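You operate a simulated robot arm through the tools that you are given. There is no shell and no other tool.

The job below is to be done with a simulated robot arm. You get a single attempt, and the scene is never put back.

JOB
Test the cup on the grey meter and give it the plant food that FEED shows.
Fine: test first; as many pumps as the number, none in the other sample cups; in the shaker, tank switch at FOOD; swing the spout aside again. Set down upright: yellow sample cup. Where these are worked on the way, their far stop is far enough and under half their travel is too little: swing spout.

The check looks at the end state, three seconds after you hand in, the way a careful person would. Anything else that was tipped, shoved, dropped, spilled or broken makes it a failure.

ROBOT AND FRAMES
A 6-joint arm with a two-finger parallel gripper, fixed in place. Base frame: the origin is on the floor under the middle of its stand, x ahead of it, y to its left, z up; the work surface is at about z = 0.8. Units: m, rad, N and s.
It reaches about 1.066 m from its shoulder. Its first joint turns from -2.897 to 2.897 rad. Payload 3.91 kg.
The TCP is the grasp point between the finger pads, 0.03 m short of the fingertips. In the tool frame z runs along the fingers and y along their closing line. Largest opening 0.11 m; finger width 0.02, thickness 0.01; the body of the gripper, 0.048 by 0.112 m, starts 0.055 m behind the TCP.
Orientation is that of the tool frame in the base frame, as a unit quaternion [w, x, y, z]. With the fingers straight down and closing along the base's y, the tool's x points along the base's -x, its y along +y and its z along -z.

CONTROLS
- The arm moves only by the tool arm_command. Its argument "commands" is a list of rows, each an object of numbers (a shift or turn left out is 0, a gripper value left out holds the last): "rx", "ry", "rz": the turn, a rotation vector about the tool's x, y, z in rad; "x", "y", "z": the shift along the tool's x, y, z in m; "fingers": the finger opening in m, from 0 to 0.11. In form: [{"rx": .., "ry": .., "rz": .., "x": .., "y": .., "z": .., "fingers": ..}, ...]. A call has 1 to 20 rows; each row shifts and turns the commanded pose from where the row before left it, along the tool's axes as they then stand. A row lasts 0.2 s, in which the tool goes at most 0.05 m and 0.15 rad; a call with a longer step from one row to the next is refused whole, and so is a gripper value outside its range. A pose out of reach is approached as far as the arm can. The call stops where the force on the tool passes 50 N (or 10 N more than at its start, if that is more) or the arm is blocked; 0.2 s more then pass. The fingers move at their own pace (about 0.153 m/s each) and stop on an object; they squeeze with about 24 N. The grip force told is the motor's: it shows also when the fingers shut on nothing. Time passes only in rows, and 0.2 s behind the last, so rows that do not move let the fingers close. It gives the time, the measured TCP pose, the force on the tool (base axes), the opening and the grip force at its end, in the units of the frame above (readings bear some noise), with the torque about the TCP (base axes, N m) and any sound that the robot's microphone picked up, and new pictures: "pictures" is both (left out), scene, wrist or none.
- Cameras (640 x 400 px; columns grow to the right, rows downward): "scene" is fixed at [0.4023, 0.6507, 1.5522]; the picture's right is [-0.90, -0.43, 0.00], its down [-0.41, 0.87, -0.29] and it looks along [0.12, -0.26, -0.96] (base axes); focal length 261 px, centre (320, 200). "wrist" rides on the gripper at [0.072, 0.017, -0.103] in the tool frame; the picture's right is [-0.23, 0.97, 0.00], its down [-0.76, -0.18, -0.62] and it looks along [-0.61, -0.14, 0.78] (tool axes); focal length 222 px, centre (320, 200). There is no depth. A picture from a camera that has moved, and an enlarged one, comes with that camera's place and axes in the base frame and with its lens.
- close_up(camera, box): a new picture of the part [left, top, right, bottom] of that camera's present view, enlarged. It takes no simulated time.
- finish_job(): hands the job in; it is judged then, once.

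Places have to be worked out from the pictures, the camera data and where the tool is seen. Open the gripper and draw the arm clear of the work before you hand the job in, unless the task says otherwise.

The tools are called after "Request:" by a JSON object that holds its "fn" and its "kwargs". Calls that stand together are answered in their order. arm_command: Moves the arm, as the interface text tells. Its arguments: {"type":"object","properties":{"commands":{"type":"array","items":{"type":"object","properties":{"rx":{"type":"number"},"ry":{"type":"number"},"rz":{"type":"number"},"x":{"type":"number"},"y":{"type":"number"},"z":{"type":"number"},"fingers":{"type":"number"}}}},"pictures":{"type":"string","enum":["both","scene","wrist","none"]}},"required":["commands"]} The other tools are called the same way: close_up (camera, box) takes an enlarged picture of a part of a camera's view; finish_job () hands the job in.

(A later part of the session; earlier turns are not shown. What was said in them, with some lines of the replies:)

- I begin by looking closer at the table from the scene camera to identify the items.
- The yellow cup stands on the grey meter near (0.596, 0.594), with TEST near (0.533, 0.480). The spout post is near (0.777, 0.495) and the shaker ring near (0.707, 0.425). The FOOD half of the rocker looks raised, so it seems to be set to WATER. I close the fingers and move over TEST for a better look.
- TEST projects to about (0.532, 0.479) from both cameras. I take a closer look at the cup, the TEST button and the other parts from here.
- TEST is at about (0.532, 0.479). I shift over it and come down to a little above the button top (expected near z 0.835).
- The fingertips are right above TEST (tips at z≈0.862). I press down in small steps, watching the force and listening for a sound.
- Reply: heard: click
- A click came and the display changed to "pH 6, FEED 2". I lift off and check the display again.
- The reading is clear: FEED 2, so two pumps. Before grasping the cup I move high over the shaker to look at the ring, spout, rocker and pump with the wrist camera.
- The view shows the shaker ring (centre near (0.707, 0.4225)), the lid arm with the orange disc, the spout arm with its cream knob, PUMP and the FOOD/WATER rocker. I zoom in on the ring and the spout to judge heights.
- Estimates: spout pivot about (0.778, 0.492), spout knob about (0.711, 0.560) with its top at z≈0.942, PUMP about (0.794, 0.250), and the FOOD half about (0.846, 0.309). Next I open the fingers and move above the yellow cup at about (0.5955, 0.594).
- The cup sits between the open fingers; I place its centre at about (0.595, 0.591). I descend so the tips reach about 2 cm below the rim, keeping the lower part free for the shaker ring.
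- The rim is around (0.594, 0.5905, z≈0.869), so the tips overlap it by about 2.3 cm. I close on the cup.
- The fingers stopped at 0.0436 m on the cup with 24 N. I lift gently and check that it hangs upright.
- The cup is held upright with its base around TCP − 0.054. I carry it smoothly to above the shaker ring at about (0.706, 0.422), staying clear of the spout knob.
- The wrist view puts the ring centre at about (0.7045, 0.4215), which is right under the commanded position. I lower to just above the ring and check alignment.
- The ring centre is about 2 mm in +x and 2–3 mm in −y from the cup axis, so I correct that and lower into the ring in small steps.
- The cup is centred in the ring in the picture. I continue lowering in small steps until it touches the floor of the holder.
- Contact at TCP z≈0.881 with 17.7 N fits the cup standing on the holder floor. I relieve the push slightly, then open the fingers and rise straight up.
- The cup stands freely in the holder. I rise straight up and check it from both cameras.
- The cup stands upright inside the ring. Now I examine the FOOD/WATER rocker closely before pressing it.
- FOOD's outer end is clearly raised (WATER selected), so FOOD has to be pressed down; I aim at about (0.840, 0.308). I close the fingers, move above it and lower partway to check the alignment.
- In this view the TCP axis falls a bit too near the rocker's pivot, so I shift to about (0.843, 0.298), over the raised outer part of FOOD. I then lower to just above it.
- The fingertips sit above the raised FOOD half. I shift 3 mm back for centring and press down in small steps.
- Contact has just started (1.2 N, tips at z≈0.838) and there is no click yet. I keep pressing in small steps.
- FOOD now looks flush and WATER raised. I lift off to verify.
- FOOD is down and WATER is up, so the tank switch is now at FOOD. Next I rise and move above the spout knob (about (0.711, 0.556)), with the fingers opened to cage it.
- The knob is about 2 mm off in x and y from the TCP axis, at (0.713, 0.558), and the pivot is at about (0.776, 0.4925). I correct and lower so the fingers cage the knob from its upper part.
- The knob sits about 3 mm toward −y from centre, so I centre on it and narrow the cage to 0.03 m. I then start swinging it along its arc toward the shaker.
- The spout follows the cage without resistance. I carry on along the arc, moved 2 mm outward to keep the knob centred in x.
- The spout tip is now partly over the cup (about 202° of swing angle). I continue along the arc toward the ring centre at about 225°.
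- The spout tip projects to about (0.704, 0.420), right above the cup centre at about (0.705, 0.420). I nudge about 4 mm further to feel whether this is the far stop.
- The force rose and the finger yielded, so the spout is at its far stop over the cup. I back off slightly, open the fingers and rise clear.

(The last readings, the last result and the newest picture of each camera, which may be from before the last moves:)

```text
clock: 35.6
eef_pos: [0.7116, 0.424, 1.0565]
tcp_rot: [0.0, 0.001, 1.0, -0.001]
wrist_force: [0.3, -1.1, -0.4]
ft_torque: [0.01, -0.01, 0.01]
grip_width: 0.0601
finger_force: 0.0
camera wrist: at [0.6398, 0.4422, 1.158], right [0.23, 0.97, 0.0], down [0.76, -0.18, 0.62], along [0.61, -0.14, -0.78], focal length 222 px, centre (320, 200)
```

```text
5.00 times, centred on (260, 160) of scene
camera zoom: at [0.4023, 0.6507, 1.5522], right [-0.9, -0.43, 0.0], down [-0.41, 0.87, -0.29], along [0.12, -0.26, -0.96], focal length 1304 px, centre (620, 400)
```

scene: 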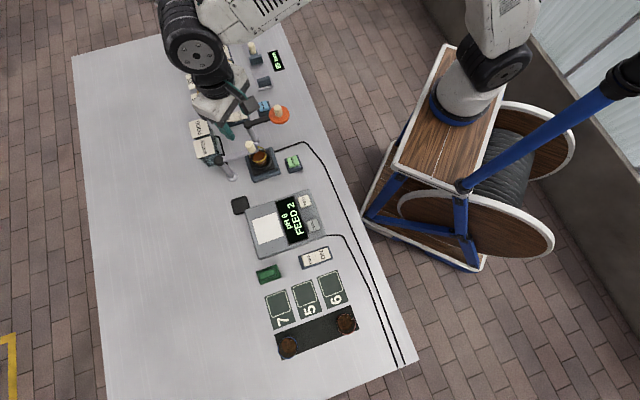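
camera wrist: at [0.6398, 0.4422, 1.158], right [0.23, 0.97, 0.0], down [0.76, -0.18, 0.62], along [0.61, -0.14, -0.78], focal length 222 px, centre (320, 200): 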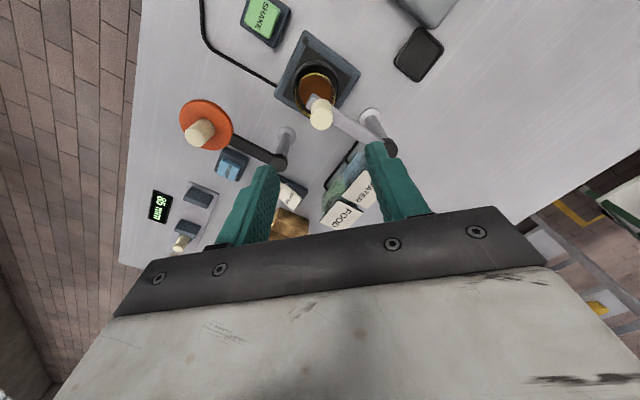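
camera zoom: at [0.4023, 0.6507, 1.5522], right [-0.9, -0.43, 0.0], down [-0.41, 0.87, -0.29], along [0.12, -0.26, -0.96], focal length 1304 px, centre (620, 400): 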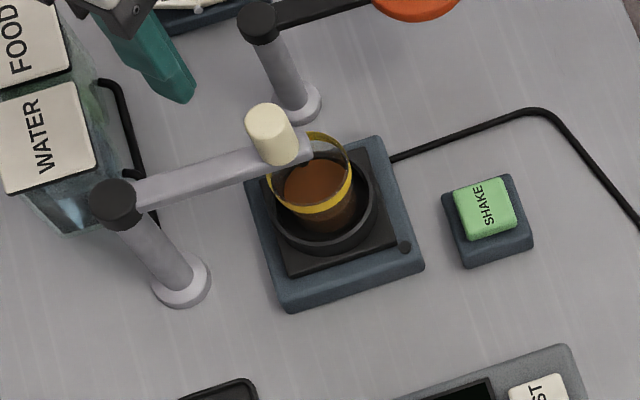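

The spout is centred over the cup. Now I close the fingers and move above PUMP at about (0.796, 0.247), then turn the gripper about 1 rad so the wrist camera stays clear of the lid's knob.

Request:
{"fn": "arm_command", "kwargs": {"commands": [{"x": -0.0168, "y": -0.0353, "fingers": 0.0}, {"x": -0.0168, "y": -0.0353}, {"x": -0.0168, "y": -0.0353}, {"x": -0.0168, "y": -0.0353}, {"x": -0.0168, "y": -0.0353}, {"rz": -0.1429}, {"rz": -0.1429}, {"rz": -0.1429}, {"rz": -0.1429}, {"rz": -0.1429}, {"rz": -0.1429}, {"rz": -0.1426}, {}], "pictures": "both"}}

Request:
{"fn": "close_up", "kwargs": {"camera": "wrist", "box": [220, 20, 420, 200]}}

Request:
{"fn": "close_up", "kwargs": {"camera": "scene", "box": [210, 70, 310, 150]}}

```text
clock: 38.4
eef_pos: [0.7966, 0.2483, 1.0553]
tcp_rot: [0.0, -0.48, 0.877, 0.0]
wrist_force: [0.7, -0.2, -0.9]
ft_torque: [0.02, -0.01, 0.01]
grip_width: 0.0
finger_force: 24.2
camera wrist: at [0.7424, 0.1973, 1.1585], right [-0.7, 0.72, 0.0], down [0.56, 0.55, 0.62], along [0.45, 0.44, -0.78], focal length 222 px, centre (320, 200)
```

scene: 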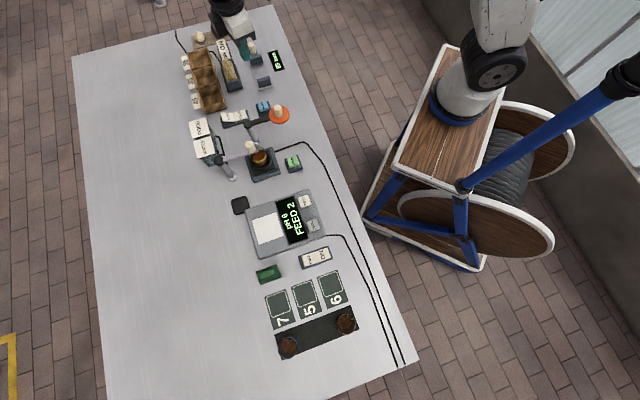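
wrist: 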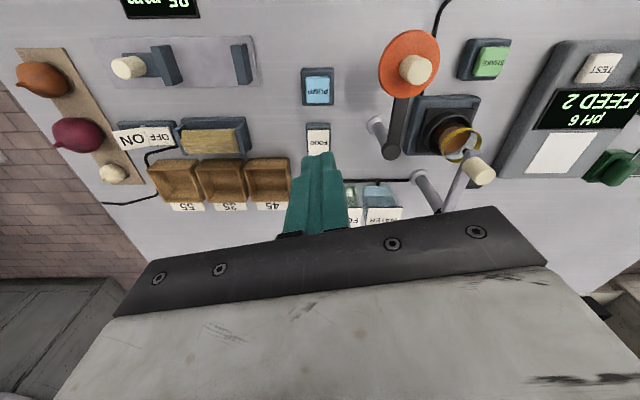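

```text
2.22 times, centred on (320, 110) of wrist
camera zoom: at [0.7424, 0.1973, 1.1585], right [-0.7, 0.72, 0.0], down [0.56, 0.55, 0.62], along [0.45, 0.44, -0.78], focal length 494 px, centre (320, 400)
```

zoom: 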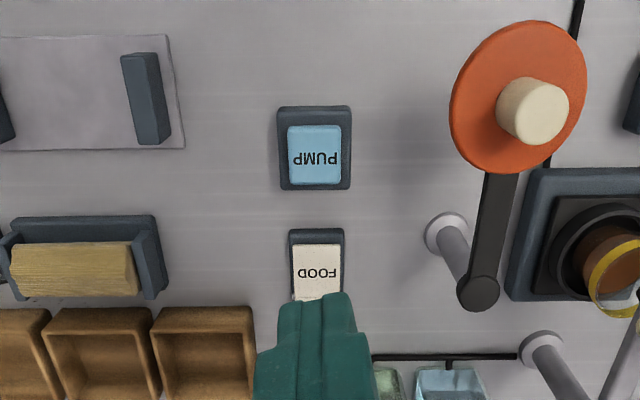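

```text
5.00 times, centred on (260, 110) of scene
camera zoom: at [0.4023, 0.6507, 1.5522], right [-0.9, -0.43, 0.0], down [-0.41, 0.87, -0.29], along [0.12, -0.26, -0.96], focal length 1304 px, centre (620, 650)
```

zoom: 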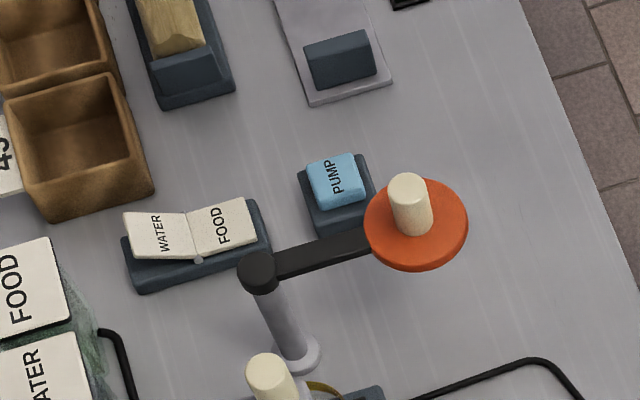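

PUMP's centre projects to about (0.796, 0.242), 4–5 mm in −y of the TCP; the lid disc and its knob stay clear of the turned gripper. I correct and lower to about 3 cm above the button.

Request:
{"fn": "arm_command", "kwargs": {"commands": [{"x": 0.0038, "y": -0.0024}, {"z": 0.04}, {"z": 0.04}, {"z": 0.04}, {"z": 0.035}, {}], "pictures": "both"}}

Request:
{"fn": "close_up", "kwargs": {"camera": "wrist", "box": [220, 20, 420, 200]}}

Request:
{"fn": "close_up", "kwargs": {"camera": "scene", "box": [210, 70, 310, 150]}}

```text
clock: 39.8
eef_pos: [0.7955, 0.2431, 0.9005]
tcp_rot: [0.0, -0.48, 0.877, 0.001]
wrist_force: [-1.3, 1.0, -0.1]
ft_torque: [-0.01, 0.01, 0.0]
grip_width: 0.0
finger_force: 24.0
camera wrist: at [0.7424, 0.1927, 1.0019], right [-0.7, 0.72, 0.0], down [0.56, 0.55, 0.62], along [0.45, 0.43, -0.78], focal length 222 px, centre (320, 200)
```

scene: 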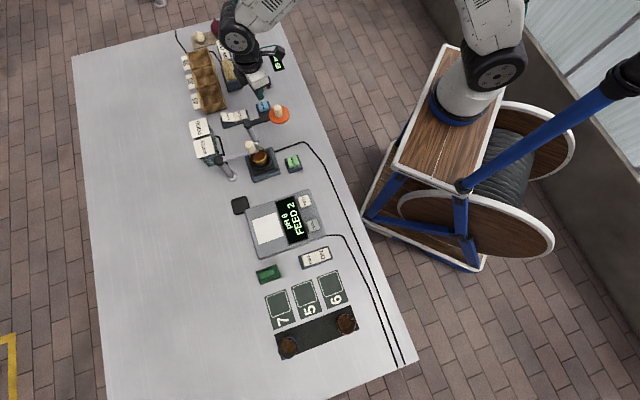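
wrist: 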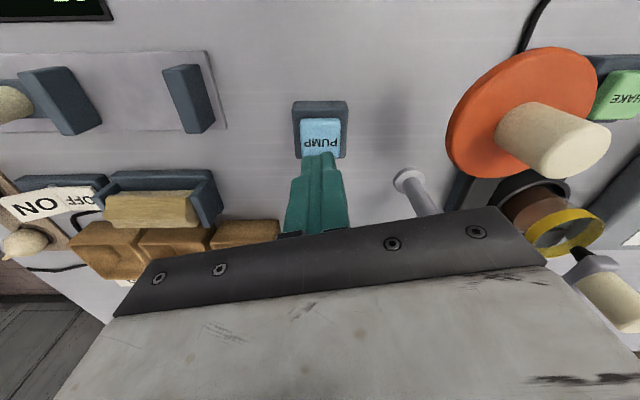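

```text
2.22 times, centred on (320, 110) of wrist
camera zoom: at [0.7424, 0.1927, 1.0019], right [-0.7, 0.72, 0.0], down [0.56, 0.55, 0.62], along [0.45, 0.43, -0.78], focal length 494 px, centre (320, 400)
```

zoom: 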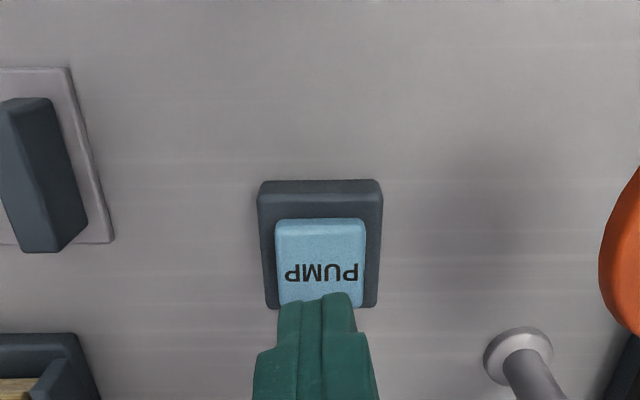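

```text
5.00 times, centred on (260, 110) of scene
camera zoom: at [0.4023, 0.6507, 1.5522], right [-0.9, -0.43, 0.0], down [-0.41, 0.87, -0.29], along [0.12, -0.26, -0.96], focal length 1304 px, centre (620, 650)
```

zoom: 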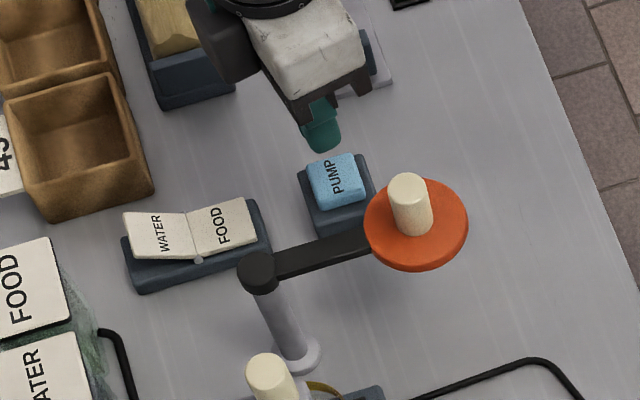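

The fingers are lined up with the middle of PUMP. First pump: I press down in small steps and listen for the click.

Request:
{"fn": "arm_command", "kwargs": {"commands": [{"z": 0.02}, {"z": 0.006}, {"z": 0.004}, {"z": 0.003}, {"z": 0.002}], "pictures": "wrist"}}

Request:
{"fn": "close_up", "kwargs": {"camera": "scene", "box": [210, 120, 310, 200]}}

```text
clock: 41.0
eef_pos: [0.7956, 0.2426, 0.8656]
tcp_rot: [0.0, -0.479, 0.878, 0.0]
wrist_force: [-0.3, -0.1, 0.3]
ft_torque: [0.0, -0.02, -0.01]
grip_width: 0.0
finger_force: 23.7
camera wrist: at [0.7424, 0.1926, 0.9678], right [-0.7, 0.72, 0.0], down [0.56, 0.55, 0.62], along [0.45, 0.43, -0.78], focal length 222 px, centre (320, 200)
```

wrist: 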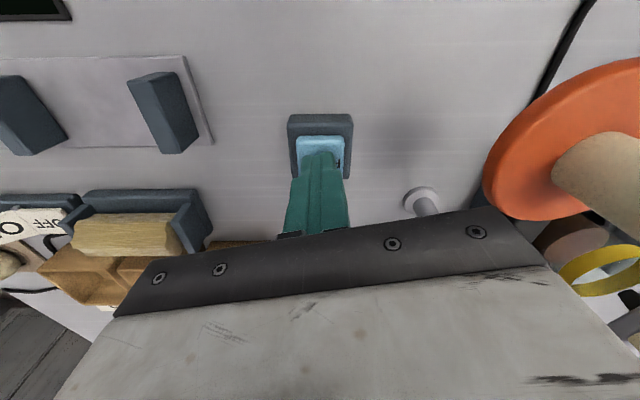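

```text
5.00 times, centred on (260, 160) of scene
camera zoom: at [0.4023, 0.6507, 1.5522], right [-0.9, -0.43, 0.0], down [-0.41, 0.87, -0.29], along [0.12, -0.26, -0.96], focal length 1304 px, centre (620, 400)
```

zoom: 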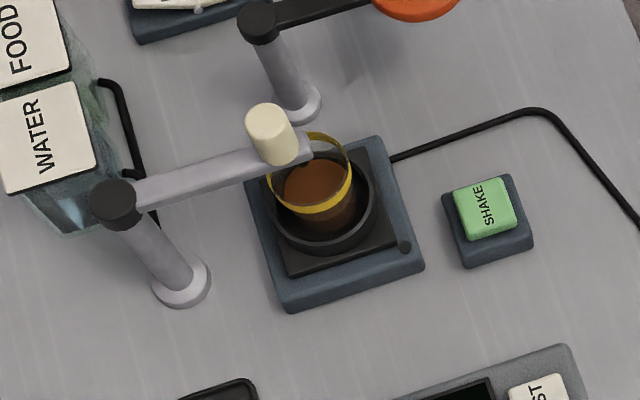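

No contact yet with the tips at z≈0.8355. I go on down a few millimetres.

Request:
{"fn": "arm_command", "kwargs": {"commands": [{"z": 0.002}, {"z": 0.002}, {"z": 0.002}], "pictures": "none"}}

```text
clock: 41.8
eef_pos: [0.7956, 0.2423, 0.8591]
tcp_rot: [0.001, -0.479, 0.878, 0.0]
wrist_force: [-0.6, 2.2, 3.4]
ft_torque: [0.06, -0.02, 0.0]
grip_width: 0.0001
finger_force: 24.0
heard: click
```

A click came at tip z≈0.829: first pump. I check the cup, then lift off so the button can come back up.

Request:
{"fn": "arm_command", "kwargs": {"commands": [{"z": -0.006}, {"z": -0.01}, {}, {}], "pictures": "both"}}

Request:
{"fn": "close_up", "kwargs": {"camera": "scene", "box": [210, 120, 310, 200]}}

Request:
{"fn": "close_up", "kwargs": {"camera": "wrist", "box": [220, 20, 420, 200]}}

```text
clock: 42.8
eef_pos: [0.7962, 0.2433, 0.8747]
tcp_rot: [0.001, -0.479, 0.878, 0.0]
wrist_force: [-0.1, -1.1, -0.1]
ft_torque: [0.01, 0.03, 0.0]
grip_width: 0.0
finger_force: 24.0
camera wrist: at [0.743, 0.1923, 0.9776], right [-0.7, 0.72, 0.0], down [0.56, 0.55, 0.62], along [0.45, 0.43, -0.78], focal length 222 px, centre (320, 200)
```

scene: 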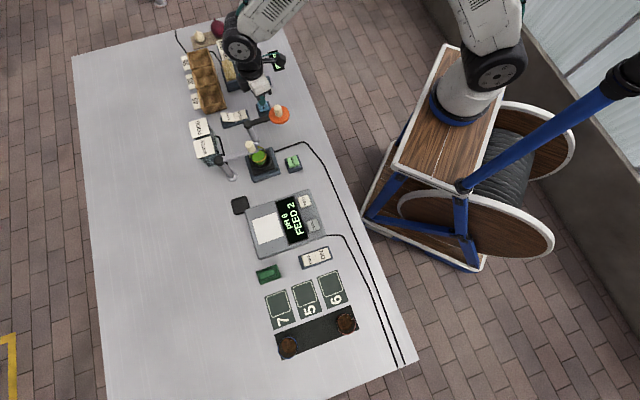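
wrist: 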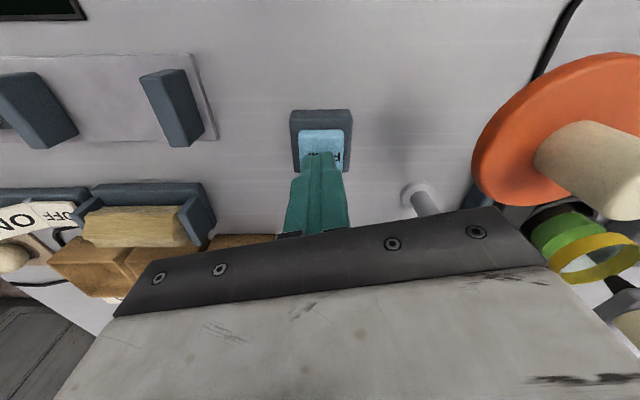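

```text
5.00 times, centred on (260, 160) of scene
camera zoom: at [0.4023, 0.6507, 1.5522], right [-0.9, -0.43, 0.0], down [-0.41, 0.87, -0.29], along [0.12, -0.26, -0.96], focal length 1304 px, centre (620, 400)
```

zoom: 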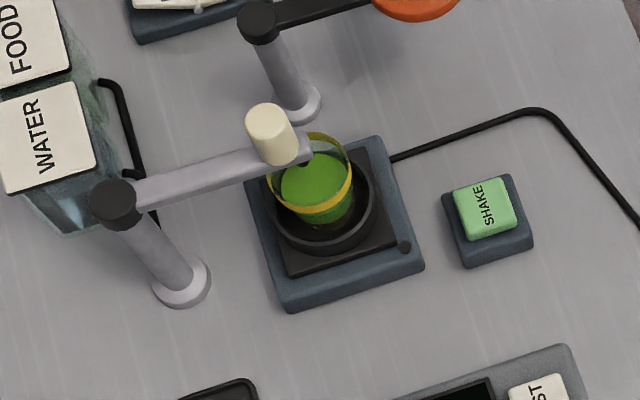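

```text
2.22 times, centred on (320, 110) of wrist
camera zoom: at [0.743, 0.1923, 0.9776], right [-0.7, 0.72, 0.0], down [0.56, 0.55, 0.62], along [0.45, 0.43, -0.78], focal length 494 px, centre (320, 400)
```

zoom: 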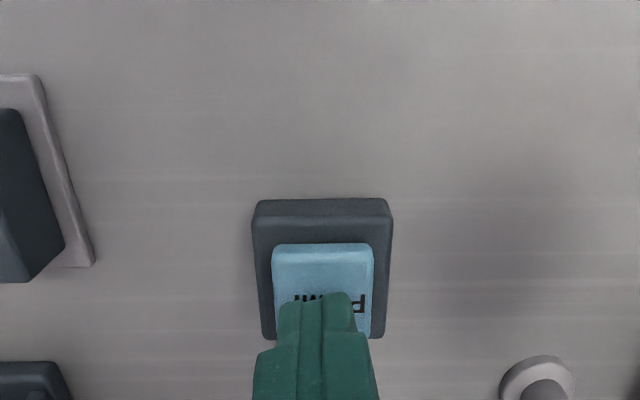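

The cup's content turned green, so one dose went in. Second pump: I press again to the same depth.

Request:
{"fn": "arm_command", "kwargs": {"commands": [{"z": 0.008}, {"z": 0.004}, {"z": 0.002}, {"z": 0.002}], "pictures": "none"}}

```text
clock: 43.8
eef_pos: [0.7946, 0.2428, 0.8582]
tcp_rot: [0.0, -0.48, 0.877, 0.0]
wrist_force: [1.5, -1.0, 2.5]
ft_torque: [-0.05, -0.01, 0.02]
grip_width: 0.0001
finger_force: 24.2
heard: click
```

The second click came, so two pumps are done. I lift well clear of PUMP and look at the cup.

Request:
{"fn": "arm_command", "kwargs": {"commands": [{"z": -0.01}, {"z": -0.03}, {"z": -0.04}, {"z": -0.04}, {"z": -0.04}, {"z": -0.035}, {}], "pictures": "both"}}

Request:
{"fn": "close_up", "kwargs": {"camera": "scene", "box": [210, 120, 310, 200]}}

Request:
{"fn": "close_up", "kwargs": {"camera": "scene", "box": [240, 280, 380, 370]}}

```text
clock: 45.4
eef_pos: [0.7937, 0.2429, 1.055]
tcp_rot: [-0.001, -0.48, 0.877, 0.0]
wrist_force: [0.0, -0.6, -0.8]
ft_torque: [0.03, 0.0, 0.02]
grip_width: 0.0
finger_force: 24.5
camera wrist: at [0.7409, 0.1917, 1.1581], right [-0.7, 0.72, 0.0], down [0.56, 0.55, 0.62], along [0.45, 0.43, -0.78], focal length 222 px, centre (320, 200)
```

scene: 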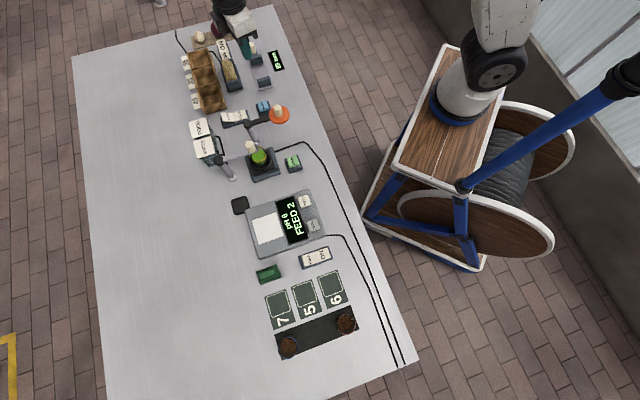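
wrist: 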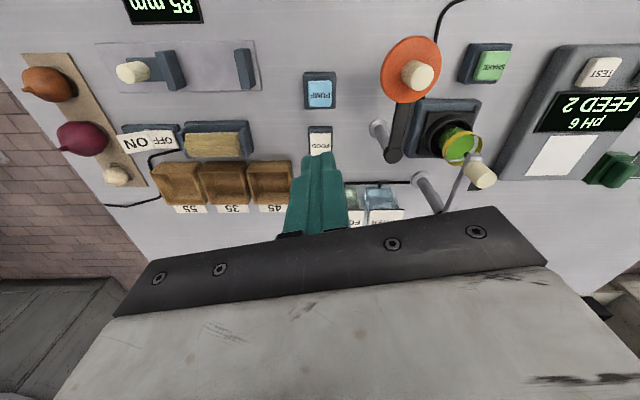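

```text
5.00 times, centred on (260, 160) of scene
camera zoom: at [0.4023, 0.6507, 1.5522], right [-0.9, -0.43, 0.0], down [-0.41, 0.87, -0.29], along [0.12, -0.26, -0.96], focal length 1304 px, centre (620, 400)
```

zoom: 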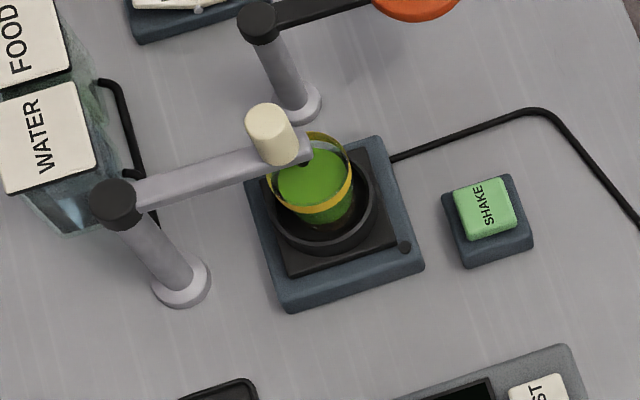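

```text
4.44 times, centred on (310, 325) of scene
camera zoom: at [0.4023, 0.6507, 1.5522], right [-0.9, -0.43, 0.0], down [-0.41, 0.87, -0.29], along [0.12, -0.26, -0.96], focal length 1160 px, centre (364, -356)
```

zoom: 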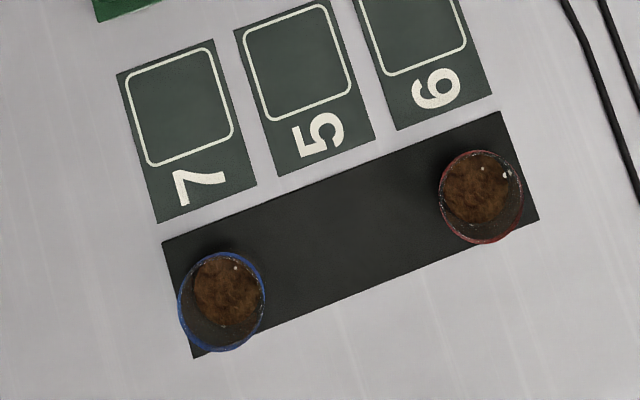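

The level rose again with the second dose, and the two other cups are untouched. I turn the gripper back and go above the spout knob at about (0.710, 0.426), fingers open.

Request:
{"fn": "arm_command", "kwargs": {"commands": [{"rz": 0.1429}, {"rz": 0.1429}, {"rz": 0.1429}, {"rz": 0.1429}, {"rz": 0.1429}, {"rz": 0.1429}, {"rz": 0.1426}, {"x": 0.01726, "y": 0.0367, "fingers": 0.06}, {"x": 0.01726, "y": 0.0367}, {"x": 0.01726, "y": 0.0367}, {"x": 0.01726, "y": 0.0367}, {"x": 0.01726, "y": 0.0367}, {}], "pictures": "both"}}

Request:
{"fn": "close_up", "kwargs": {"camera": "wrist", "box": [200, 20, 440, 200]}}

```text
clock: 48.2
eef_pos: [0.7095, 0.4268, 1.053]
tcp_rot: [0.0, 0.0, 1.0, 0.001]
wrist_force: [0.2, -0.1, -0.6]
ft_torque: [-0.01, 0.02, -0.01]
grip_width: 0.06
finger_force: 0.0
camera wrist: at [0.6372, 0.445, 1.156], right [0.23, 0.97, 0.0], down [0.76, -0.18, 0.62], along [0.61, -0.14, -0.78], focal length 222 px, centre (320, 200)
```

scene: 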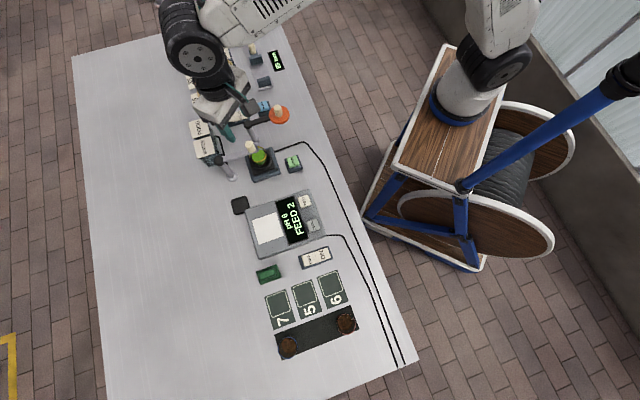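
wrist: 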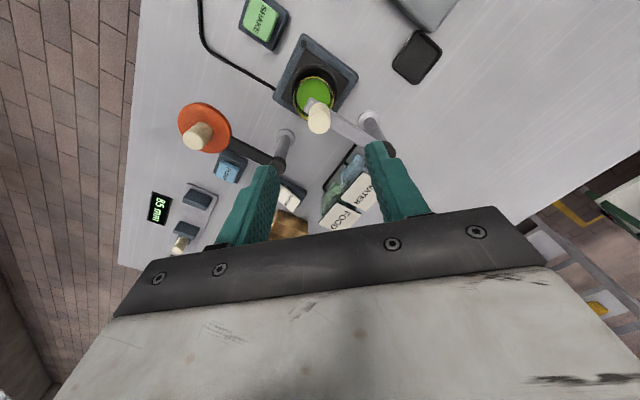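

```text
2.22 times, centred on (320, 110) of wrist
camera zoom: at [0.6372, 0.445, 1.156], right [0.23, 0.97, 0.0], down [0.76, -0.18, 0.62], along [0.61, -0.14, -0.78], focal length 494 px, centre (320, 400)
```

zoom: 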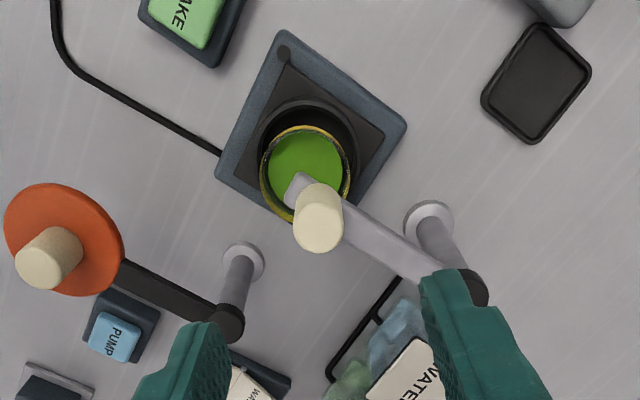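

The knob is within 2–3 mm of the TCP axis. I correct slightly and lower to cage it.

Request:
{"fn": "arm_command", "kwargs": {"commands": [{"x": -0.002, "y": -0.001, "z": 0.02}, {"z": 0.03}, {"z": 0.03}, {"z": 0.019}, {}], "pictures": "wrist"}}

Request:
{"fn": "close_up", "kwargs": {"camera": "wrist", "box": [200, 60, 440, 240]}}

```text
clock: 49.4
eef_pos: [0.7108, 0.4252, 0.9547]
tcp_rot: [0.001, -0.001, 1.0, -0.001]
wrist_force: [-0.1, 0.2, 0.0]
ft_torque: [-0.02, -0.01, -0.01]
grip_width: 0.06
finger_force: 0.1
camera wrist: at [0.6392, 0.4432, 1.0569], right [0.23, 0.97, 0.0], down [0.76, -0.18, 0.62], along [0.61, -0.14, -0.78], focal length 222 px, centre (320, 200)
```

wrist: 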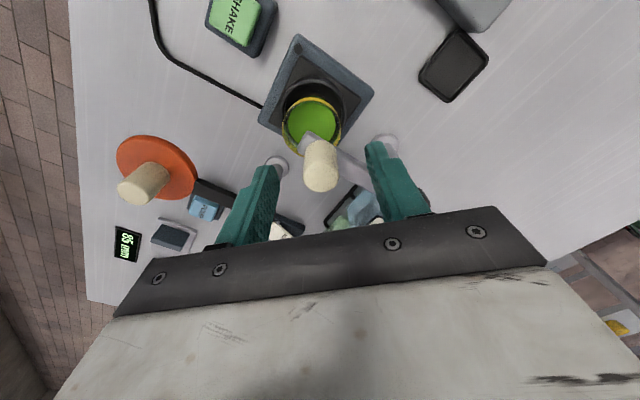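

```text
2.22 times, centred on (320, 150) of wrist
camera zoom: at [0.6392, 0.4432, 1.0569], right [0.23, 0.97, 0.0], down [0.76, -0.18, 0.62], along [0.61, -0.14, -0.78], focal length 494 px, centre (320, 311)
```

zoom: 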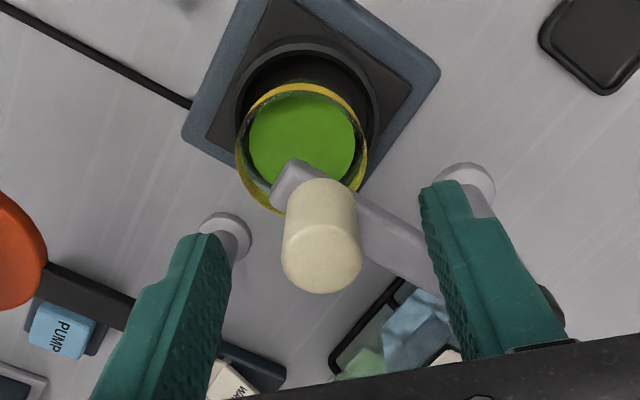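

The knob is centred between the fingers. I narrow the cage and swing the spout back along its arc.

Request:
{"fn": "arm_command", "kwargs": {"commands": [{"fingers": 0.03}, {"fingers": 0.03}, {"x": 0.0104, "y": 0.0123}, {"x": 0.008, "y": 0.014}, {"x": 0.0055, "y": 0.0152}, {"x": 0.0028, "y": 0.0158}, {"x": 0.0, "y": 0.0162}, {}], "pictures": "both"}}

Request:
{"fn": "close_up", "kwargs": {"camera": "wrist", "box": [200, 60, 440, 240]}}

```text
clock: 51.2
eef_pos: [0.6846, 0.4972, 0.9553]
tcp_rot: [0.001, -0.001, 1.0, 0.0]
wrist_force: [0.7, -0.2, -0.7]
ft_torque: [-0.02, 0.03, -0.01]
grip_width: 0.03
finger_force: 0.0
camera wrist: at [0.6124, 0.5161, 1.0583], right [0.23, 0.97, 0.0], down [0.76, -0.18, 0.62], along [0.61, -0.14, -0.78], focal length 222 px, centre (320, 200)
```

scene: 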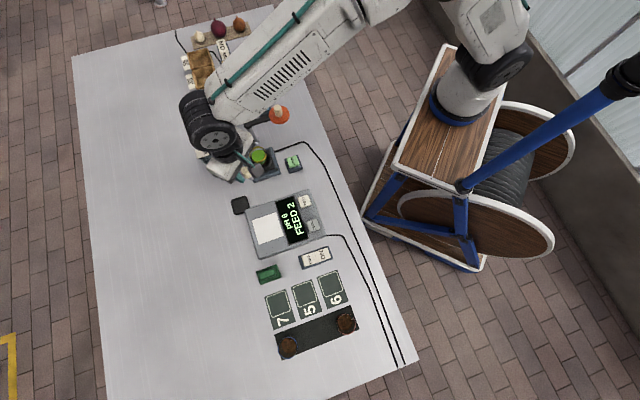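
wrist: 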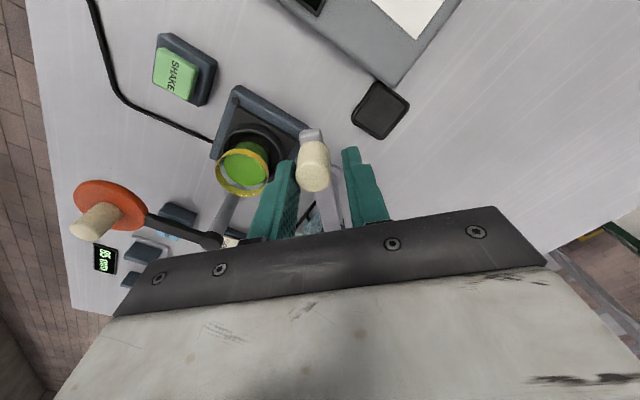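

```text
2.22 times, centred on (320, 150) of wrist
camera zoom: at [0.6124, 0.5161, 1.0583], right [0.23, 0.97, 0.0], down [0.76, -0.18, 0.62], along [0.61, -0.14, -0.78], focal length 494 px, centre (320, 311)
```

zoom: 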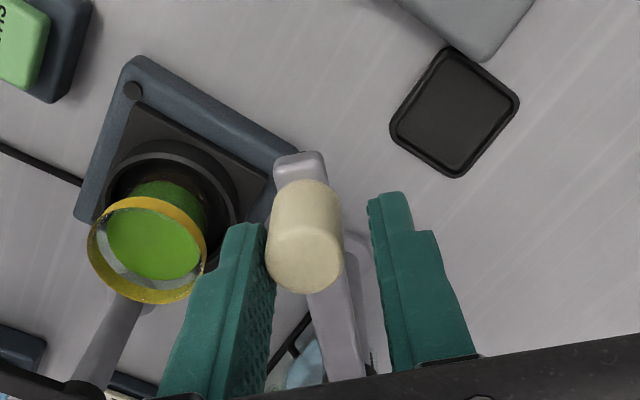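

The spout is swinging back with no resistance. I continue to the starting side until it meets its near stop.

Request:
{"fn": "arm_command", "kwargs": {"commands": [{"x": -0.0028, "y": 0.0158}, {"x": -0.0055, "y": 0.0152}, {"x": -0.008, "y": 0.014}, {"x": -0.0104, "y": 0.0123}, {}], "pictures": "both"}}

Request:
{"fn": "close_up", "kwargs": {"camera": "wrist", "box": [200, 60, 440, 240]}}

```text
clock: 52.4
eef_pos: [0.7105, 0.5564, 0.9562]
tcp_rot: [0.0, 0.001, 1.0, 0.0]
wrist_force: [-0.1, 0.2, 0.4]
ft_torque: [0.04, -0.02, -0.01]
grip_width: 0.0301
finger_force: 0.0
camera wrist: at [0.6391, 0.5746, 1.0582], right [0.23, 0.97, 0.0], down [0.76, -0.18, 0.62], along [0.61, -0.14, -0.78], focal length 222 px, centre (320, 200)
```

scene: 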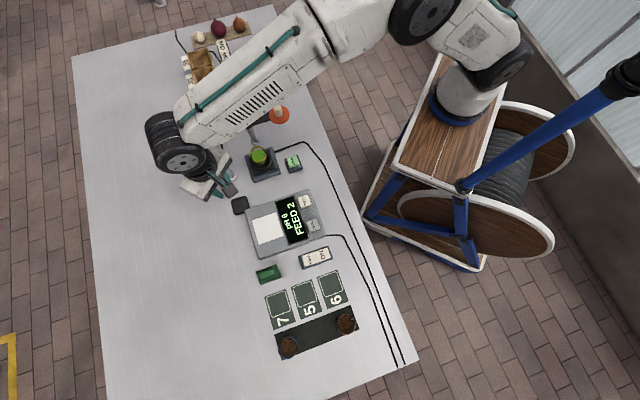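
wrist: 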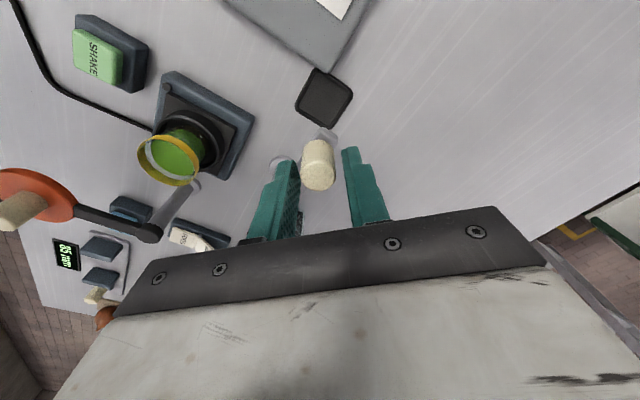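

```text
2.22 times, centred on (320, 150) of wrist
camera zoom: at [0.6391, 0.5746, 1.0582], right [0.23, 0.97, 0.0], down [0.76, -0.18, 0.62], along [0.61, -0.14, -0.78], focal length 494 px, centre (320, 311)
```

zoom: 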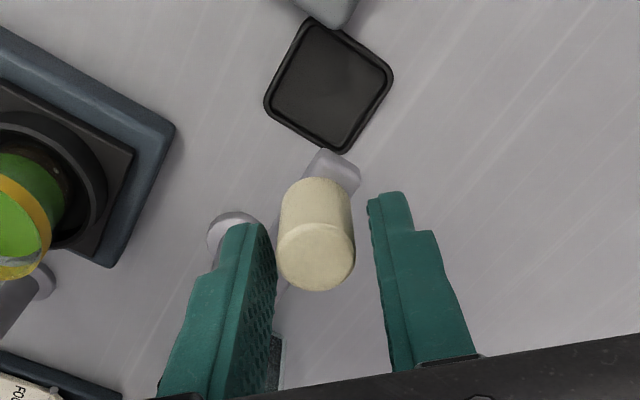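

The spout is nearly back at its start angle. I nudge a few millimetres more to reach the near stop.

Request:
{"fn": "arm_command", "kwargs": {"commands": [{"x": -0.0015, "y": 0.002}, {"x": -0.0015, "y": 0.002}, {}], "pictures": "wrist"}}

```text
clock: 53.2
eef_pos: [0.7134, 0.5595, 0.9553]
tcp_rot: [0.0, 0.0, 1.0, 0.0]
wrist_force: [-0.6, -0.1, 0.1]
ft_torque: [-0.05, 0.02, 0.02]
grip_width: 0.0299
finger_force: 0.0
camera wrist: at [0.6419, 0.5782, 1.0579], right [0.23, 0.97, 0.0], down [0.76, -0.18, 0.62], along [0.61, -0.14, -0.78], focal length 222 px, centre (320, 200)
```

wrist: 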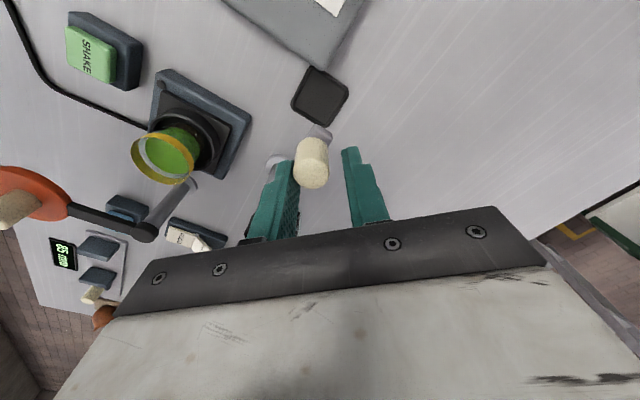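

Still no resistance, with the knob near the −y finger. I push a little further.

Request:
{"fn": "arm_command", "kwargs": {"commands": [{"x": -0.0015, "y": 0.002}, {"x": -0.001, "y": 0.002}, {}], "pictures": "wrist"}}

Request:
{"fn": "close_up", "kwargs": {"camera": "wrist", "box": [200, 60, 440, 240]}}

```text
clock: 54.0
eef_pos: [0.7168, 0.5637, 0.9549]
tcp_rot: [0.0, 0.0, 1.0, -0.001]
wrist_force: [-2.6, -9.4, 0.2]
ft_torque: [-0.27, 0.2, 0.03]
grip_width: 0.035
finger_force: 5.4
camera wrist: at [0.6443, 0.5815, 1.0576], right [0.23, 0.97, 0.0], down [0.76, -0.18, 0.62], along [0.61, -0.14, -0.78], focal length 222 px, centre (320, 200)
```

wrist: 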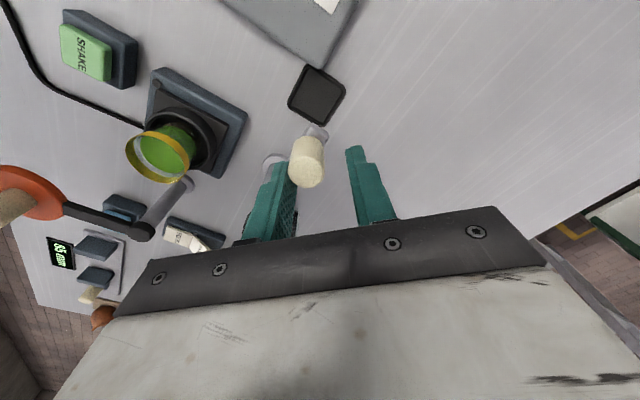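

```text
2.22 times, centred on (320, 150) of wrist
camera zoom: at [0.6443, 0.5815, 1.0576], right [0.23, 0.97, 0.0], down [0.76, -0.18, 0.62], along [0.61, -0.14, -0.78], focal length 494 px, centre (320, 311)
```

zoom: 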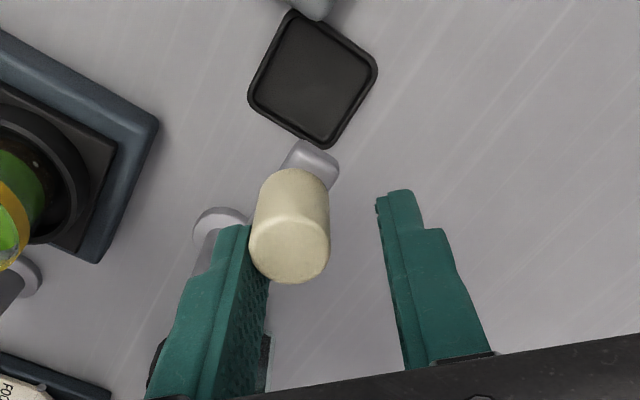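

The near stop is reached (about 10 N, finger yields), so the spout is aside again. I back off, open the fingers and rise clear.

Request:
{"fn": "arm_command", "kwargs": {"commands": [{"x": 0.002, "y": -0.006}, {"fingers": 0.06}, {}, {"z": -0.02}, {"z": -0.04}, {"z": -0.045}, {"x": 0.04, "z": -0.02}, {"x": 0.04, "z": -0.02}, {"x": 0.04}, {"x": 0.04}, {"x": 0.04}, {}], "pictures": "both"}}

Request:
{"fn": "close_up", "kwargs": {"camera": "scene", "box": [190, 90, 310, 210]}}

```text
clock: 56.6
eef_pos: [0.5165, 0.5572, 1.101]
tcp_rot: [0.0, 0.0, 1.0, -0.001]
wrist_force: [0.8, 0.6, 0.7]
ft_torque: [-0.03, 0.0, 0.01]
grip_width: 0.0602
finger_force: 0.1
camera wrist: at [0.4433, 0.5746, 1.2041], right [0.23, 0.97, 0.0], down [0.76, -0.18, 0.62], along [0.61, -0.14, -0.78], focal length 222 px, centre (320, 200)
```

scene: 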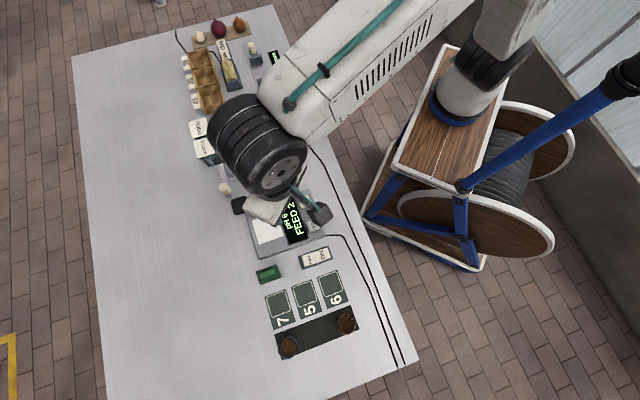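
wrist: 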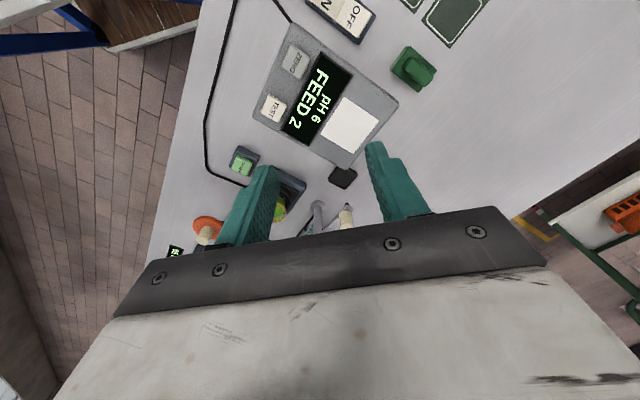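

```text
3.33 times, centred on (250, 150) of scene
camera zoom: at [0.4023, 0.6507, 1.5522], right [-0.9, -0.43, 0.0], down [-0.41, 0.87, -0.29], along [0.12, -0.26, -0.96], focal length 870 px, centre (553, 367)
```

zoom: 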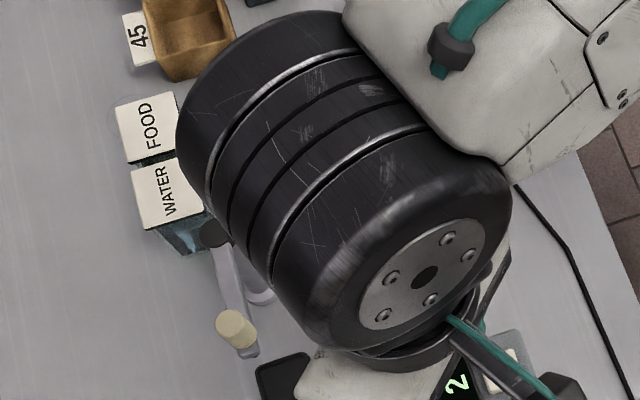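

The arm hides part of the scene, so I draw it back toward the start pose for a final check of everything.

Request:
{"fn": "arm_command", "kwargs": {"commands": [{"x": 0.01, "y": -0.04, "z": -0.01}, {"x": 0.01, "y": -0.04, "z": -0.01}, {"x": 0.01, "y": -0.04}, {"x": 0.01, "y": -0.04}, {"x": 0.01, "y": -0.04}, {"x": 0.02, "y": -0.02}, {}], "pictures": "both"}}

Request:
{"fn": "close_up", "kwargs": {"camera": "scene", "box": [190, 90, 310, 210]}}

Request:
{"fn": "close_up", "kwargs": {"camera": "scene", "box": [220, 180, 380, 370]}}

Request:
{"fn": "close_up", "kwargs": {"camera": "scene", "box": [160, 10, 320, 130]}}

```text
clock: 58.2
eef_pos: [0.4443, 0.339, 1.12]
tcp_rot: [-0.001, 0.0, 1.0, 0.0]
wrist_force: [0.8, 0.3, 0.1]
ft_torque: [-0.02, -0.01, 0.0]
grip_width: 0.0597
finger_force: 0.1
camera wrist: at [0.3732, 0.3564, 1.2229], right [0.23, 0.97, 0.0], down [0.76, -0.18, 0.62], along [0.61, -0.14, -0.78], focal length 222 px, centre (320, 200)
```

scene: 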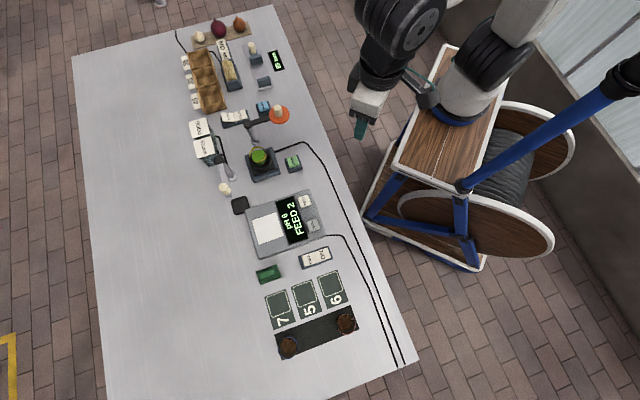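
wrist: 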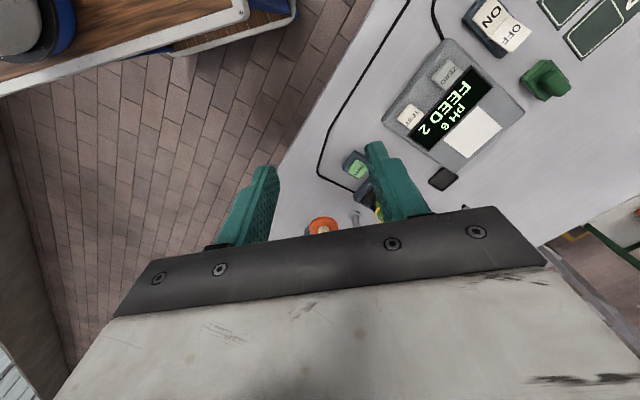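

```text
3.33 times, centred on (250, 150) of scene
camera zoom: at [0.4023, 0.6507, 1.5522], right [-0.9, -0.43, 0.0], down [-0.41, 0.87, -0.29], along [0.12, -0.26, -0.96], focal length 870 px, centre (553, 367)
```

zoom: 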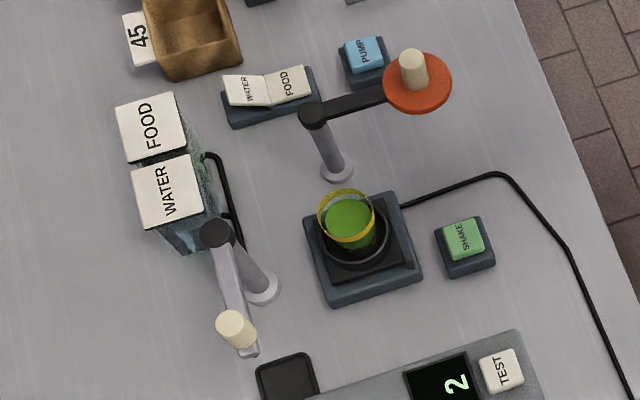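

```text
2.11 times, centred on (300, 275) of scene
camera zoom: at [0.4023, 0.6507, 1.5522], right [-0.9, -0.43, 0.0], down [-0.41, 0.87, -0.29], along [0.12, -0.26, -0.96], focal length 549 px, centre (362, 42)
```

zoom: 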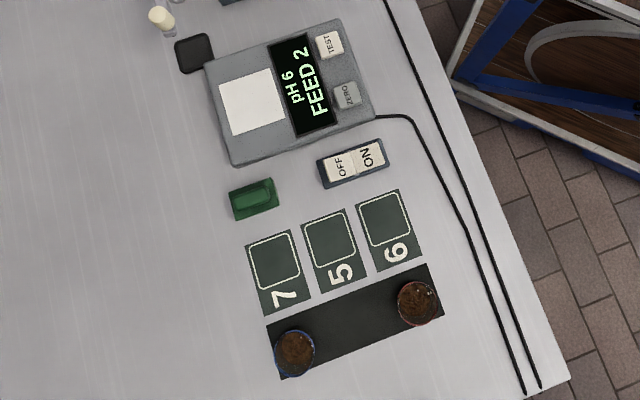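

```text
3.33 times, centred on (240, 70) of scene
camera zoom: at [0.4023, 0.6507, 1.5522], right [-0.9, -0.43, 0.0], down [-0.41, 0.87, -0.29], along [0.12, -0.26, -0.96], focal length 870 px, centre (587, 633)
```

zoom: 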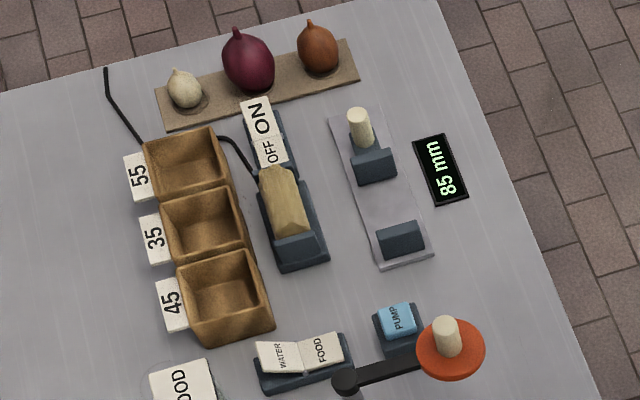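

Final check:
- The yellow cup stands upright in the shaker with two doses of food.
- The tank switch is at FOOD and the spout is back aside.
- The meter still shows FEED 2.
- The other two cups and everything else are untouched.
- The gripper is open and the arm is clear.

I hand the job in.

Request:
{"fn": "finish_job", "kwargs": {}}

```text
The job is handed in.
```

The yellow cup tested at pH 6 with FEED 2, and I gave it two pumps of plant food; the job is handed in.

- **Test:** I pressed TEST with the cup still on the grey meter, before adding anything.
- **Feeding:** I set the cup in the shaker, switched the tank from WATER to FOOD, and swung the spout over it to its far stop. I then pressed PUMP twice and heard one click per press. The contents turned green after the first pump, and the level rose again after the second.
- **End state:** The cup stands upright in the shaker, the spout is back aside at its near stop, and the tank switch is at FOOD. The last pictures show the other two sample cups and the rest of the table undisturbed. The gripper is open and the arm is clear of the work.
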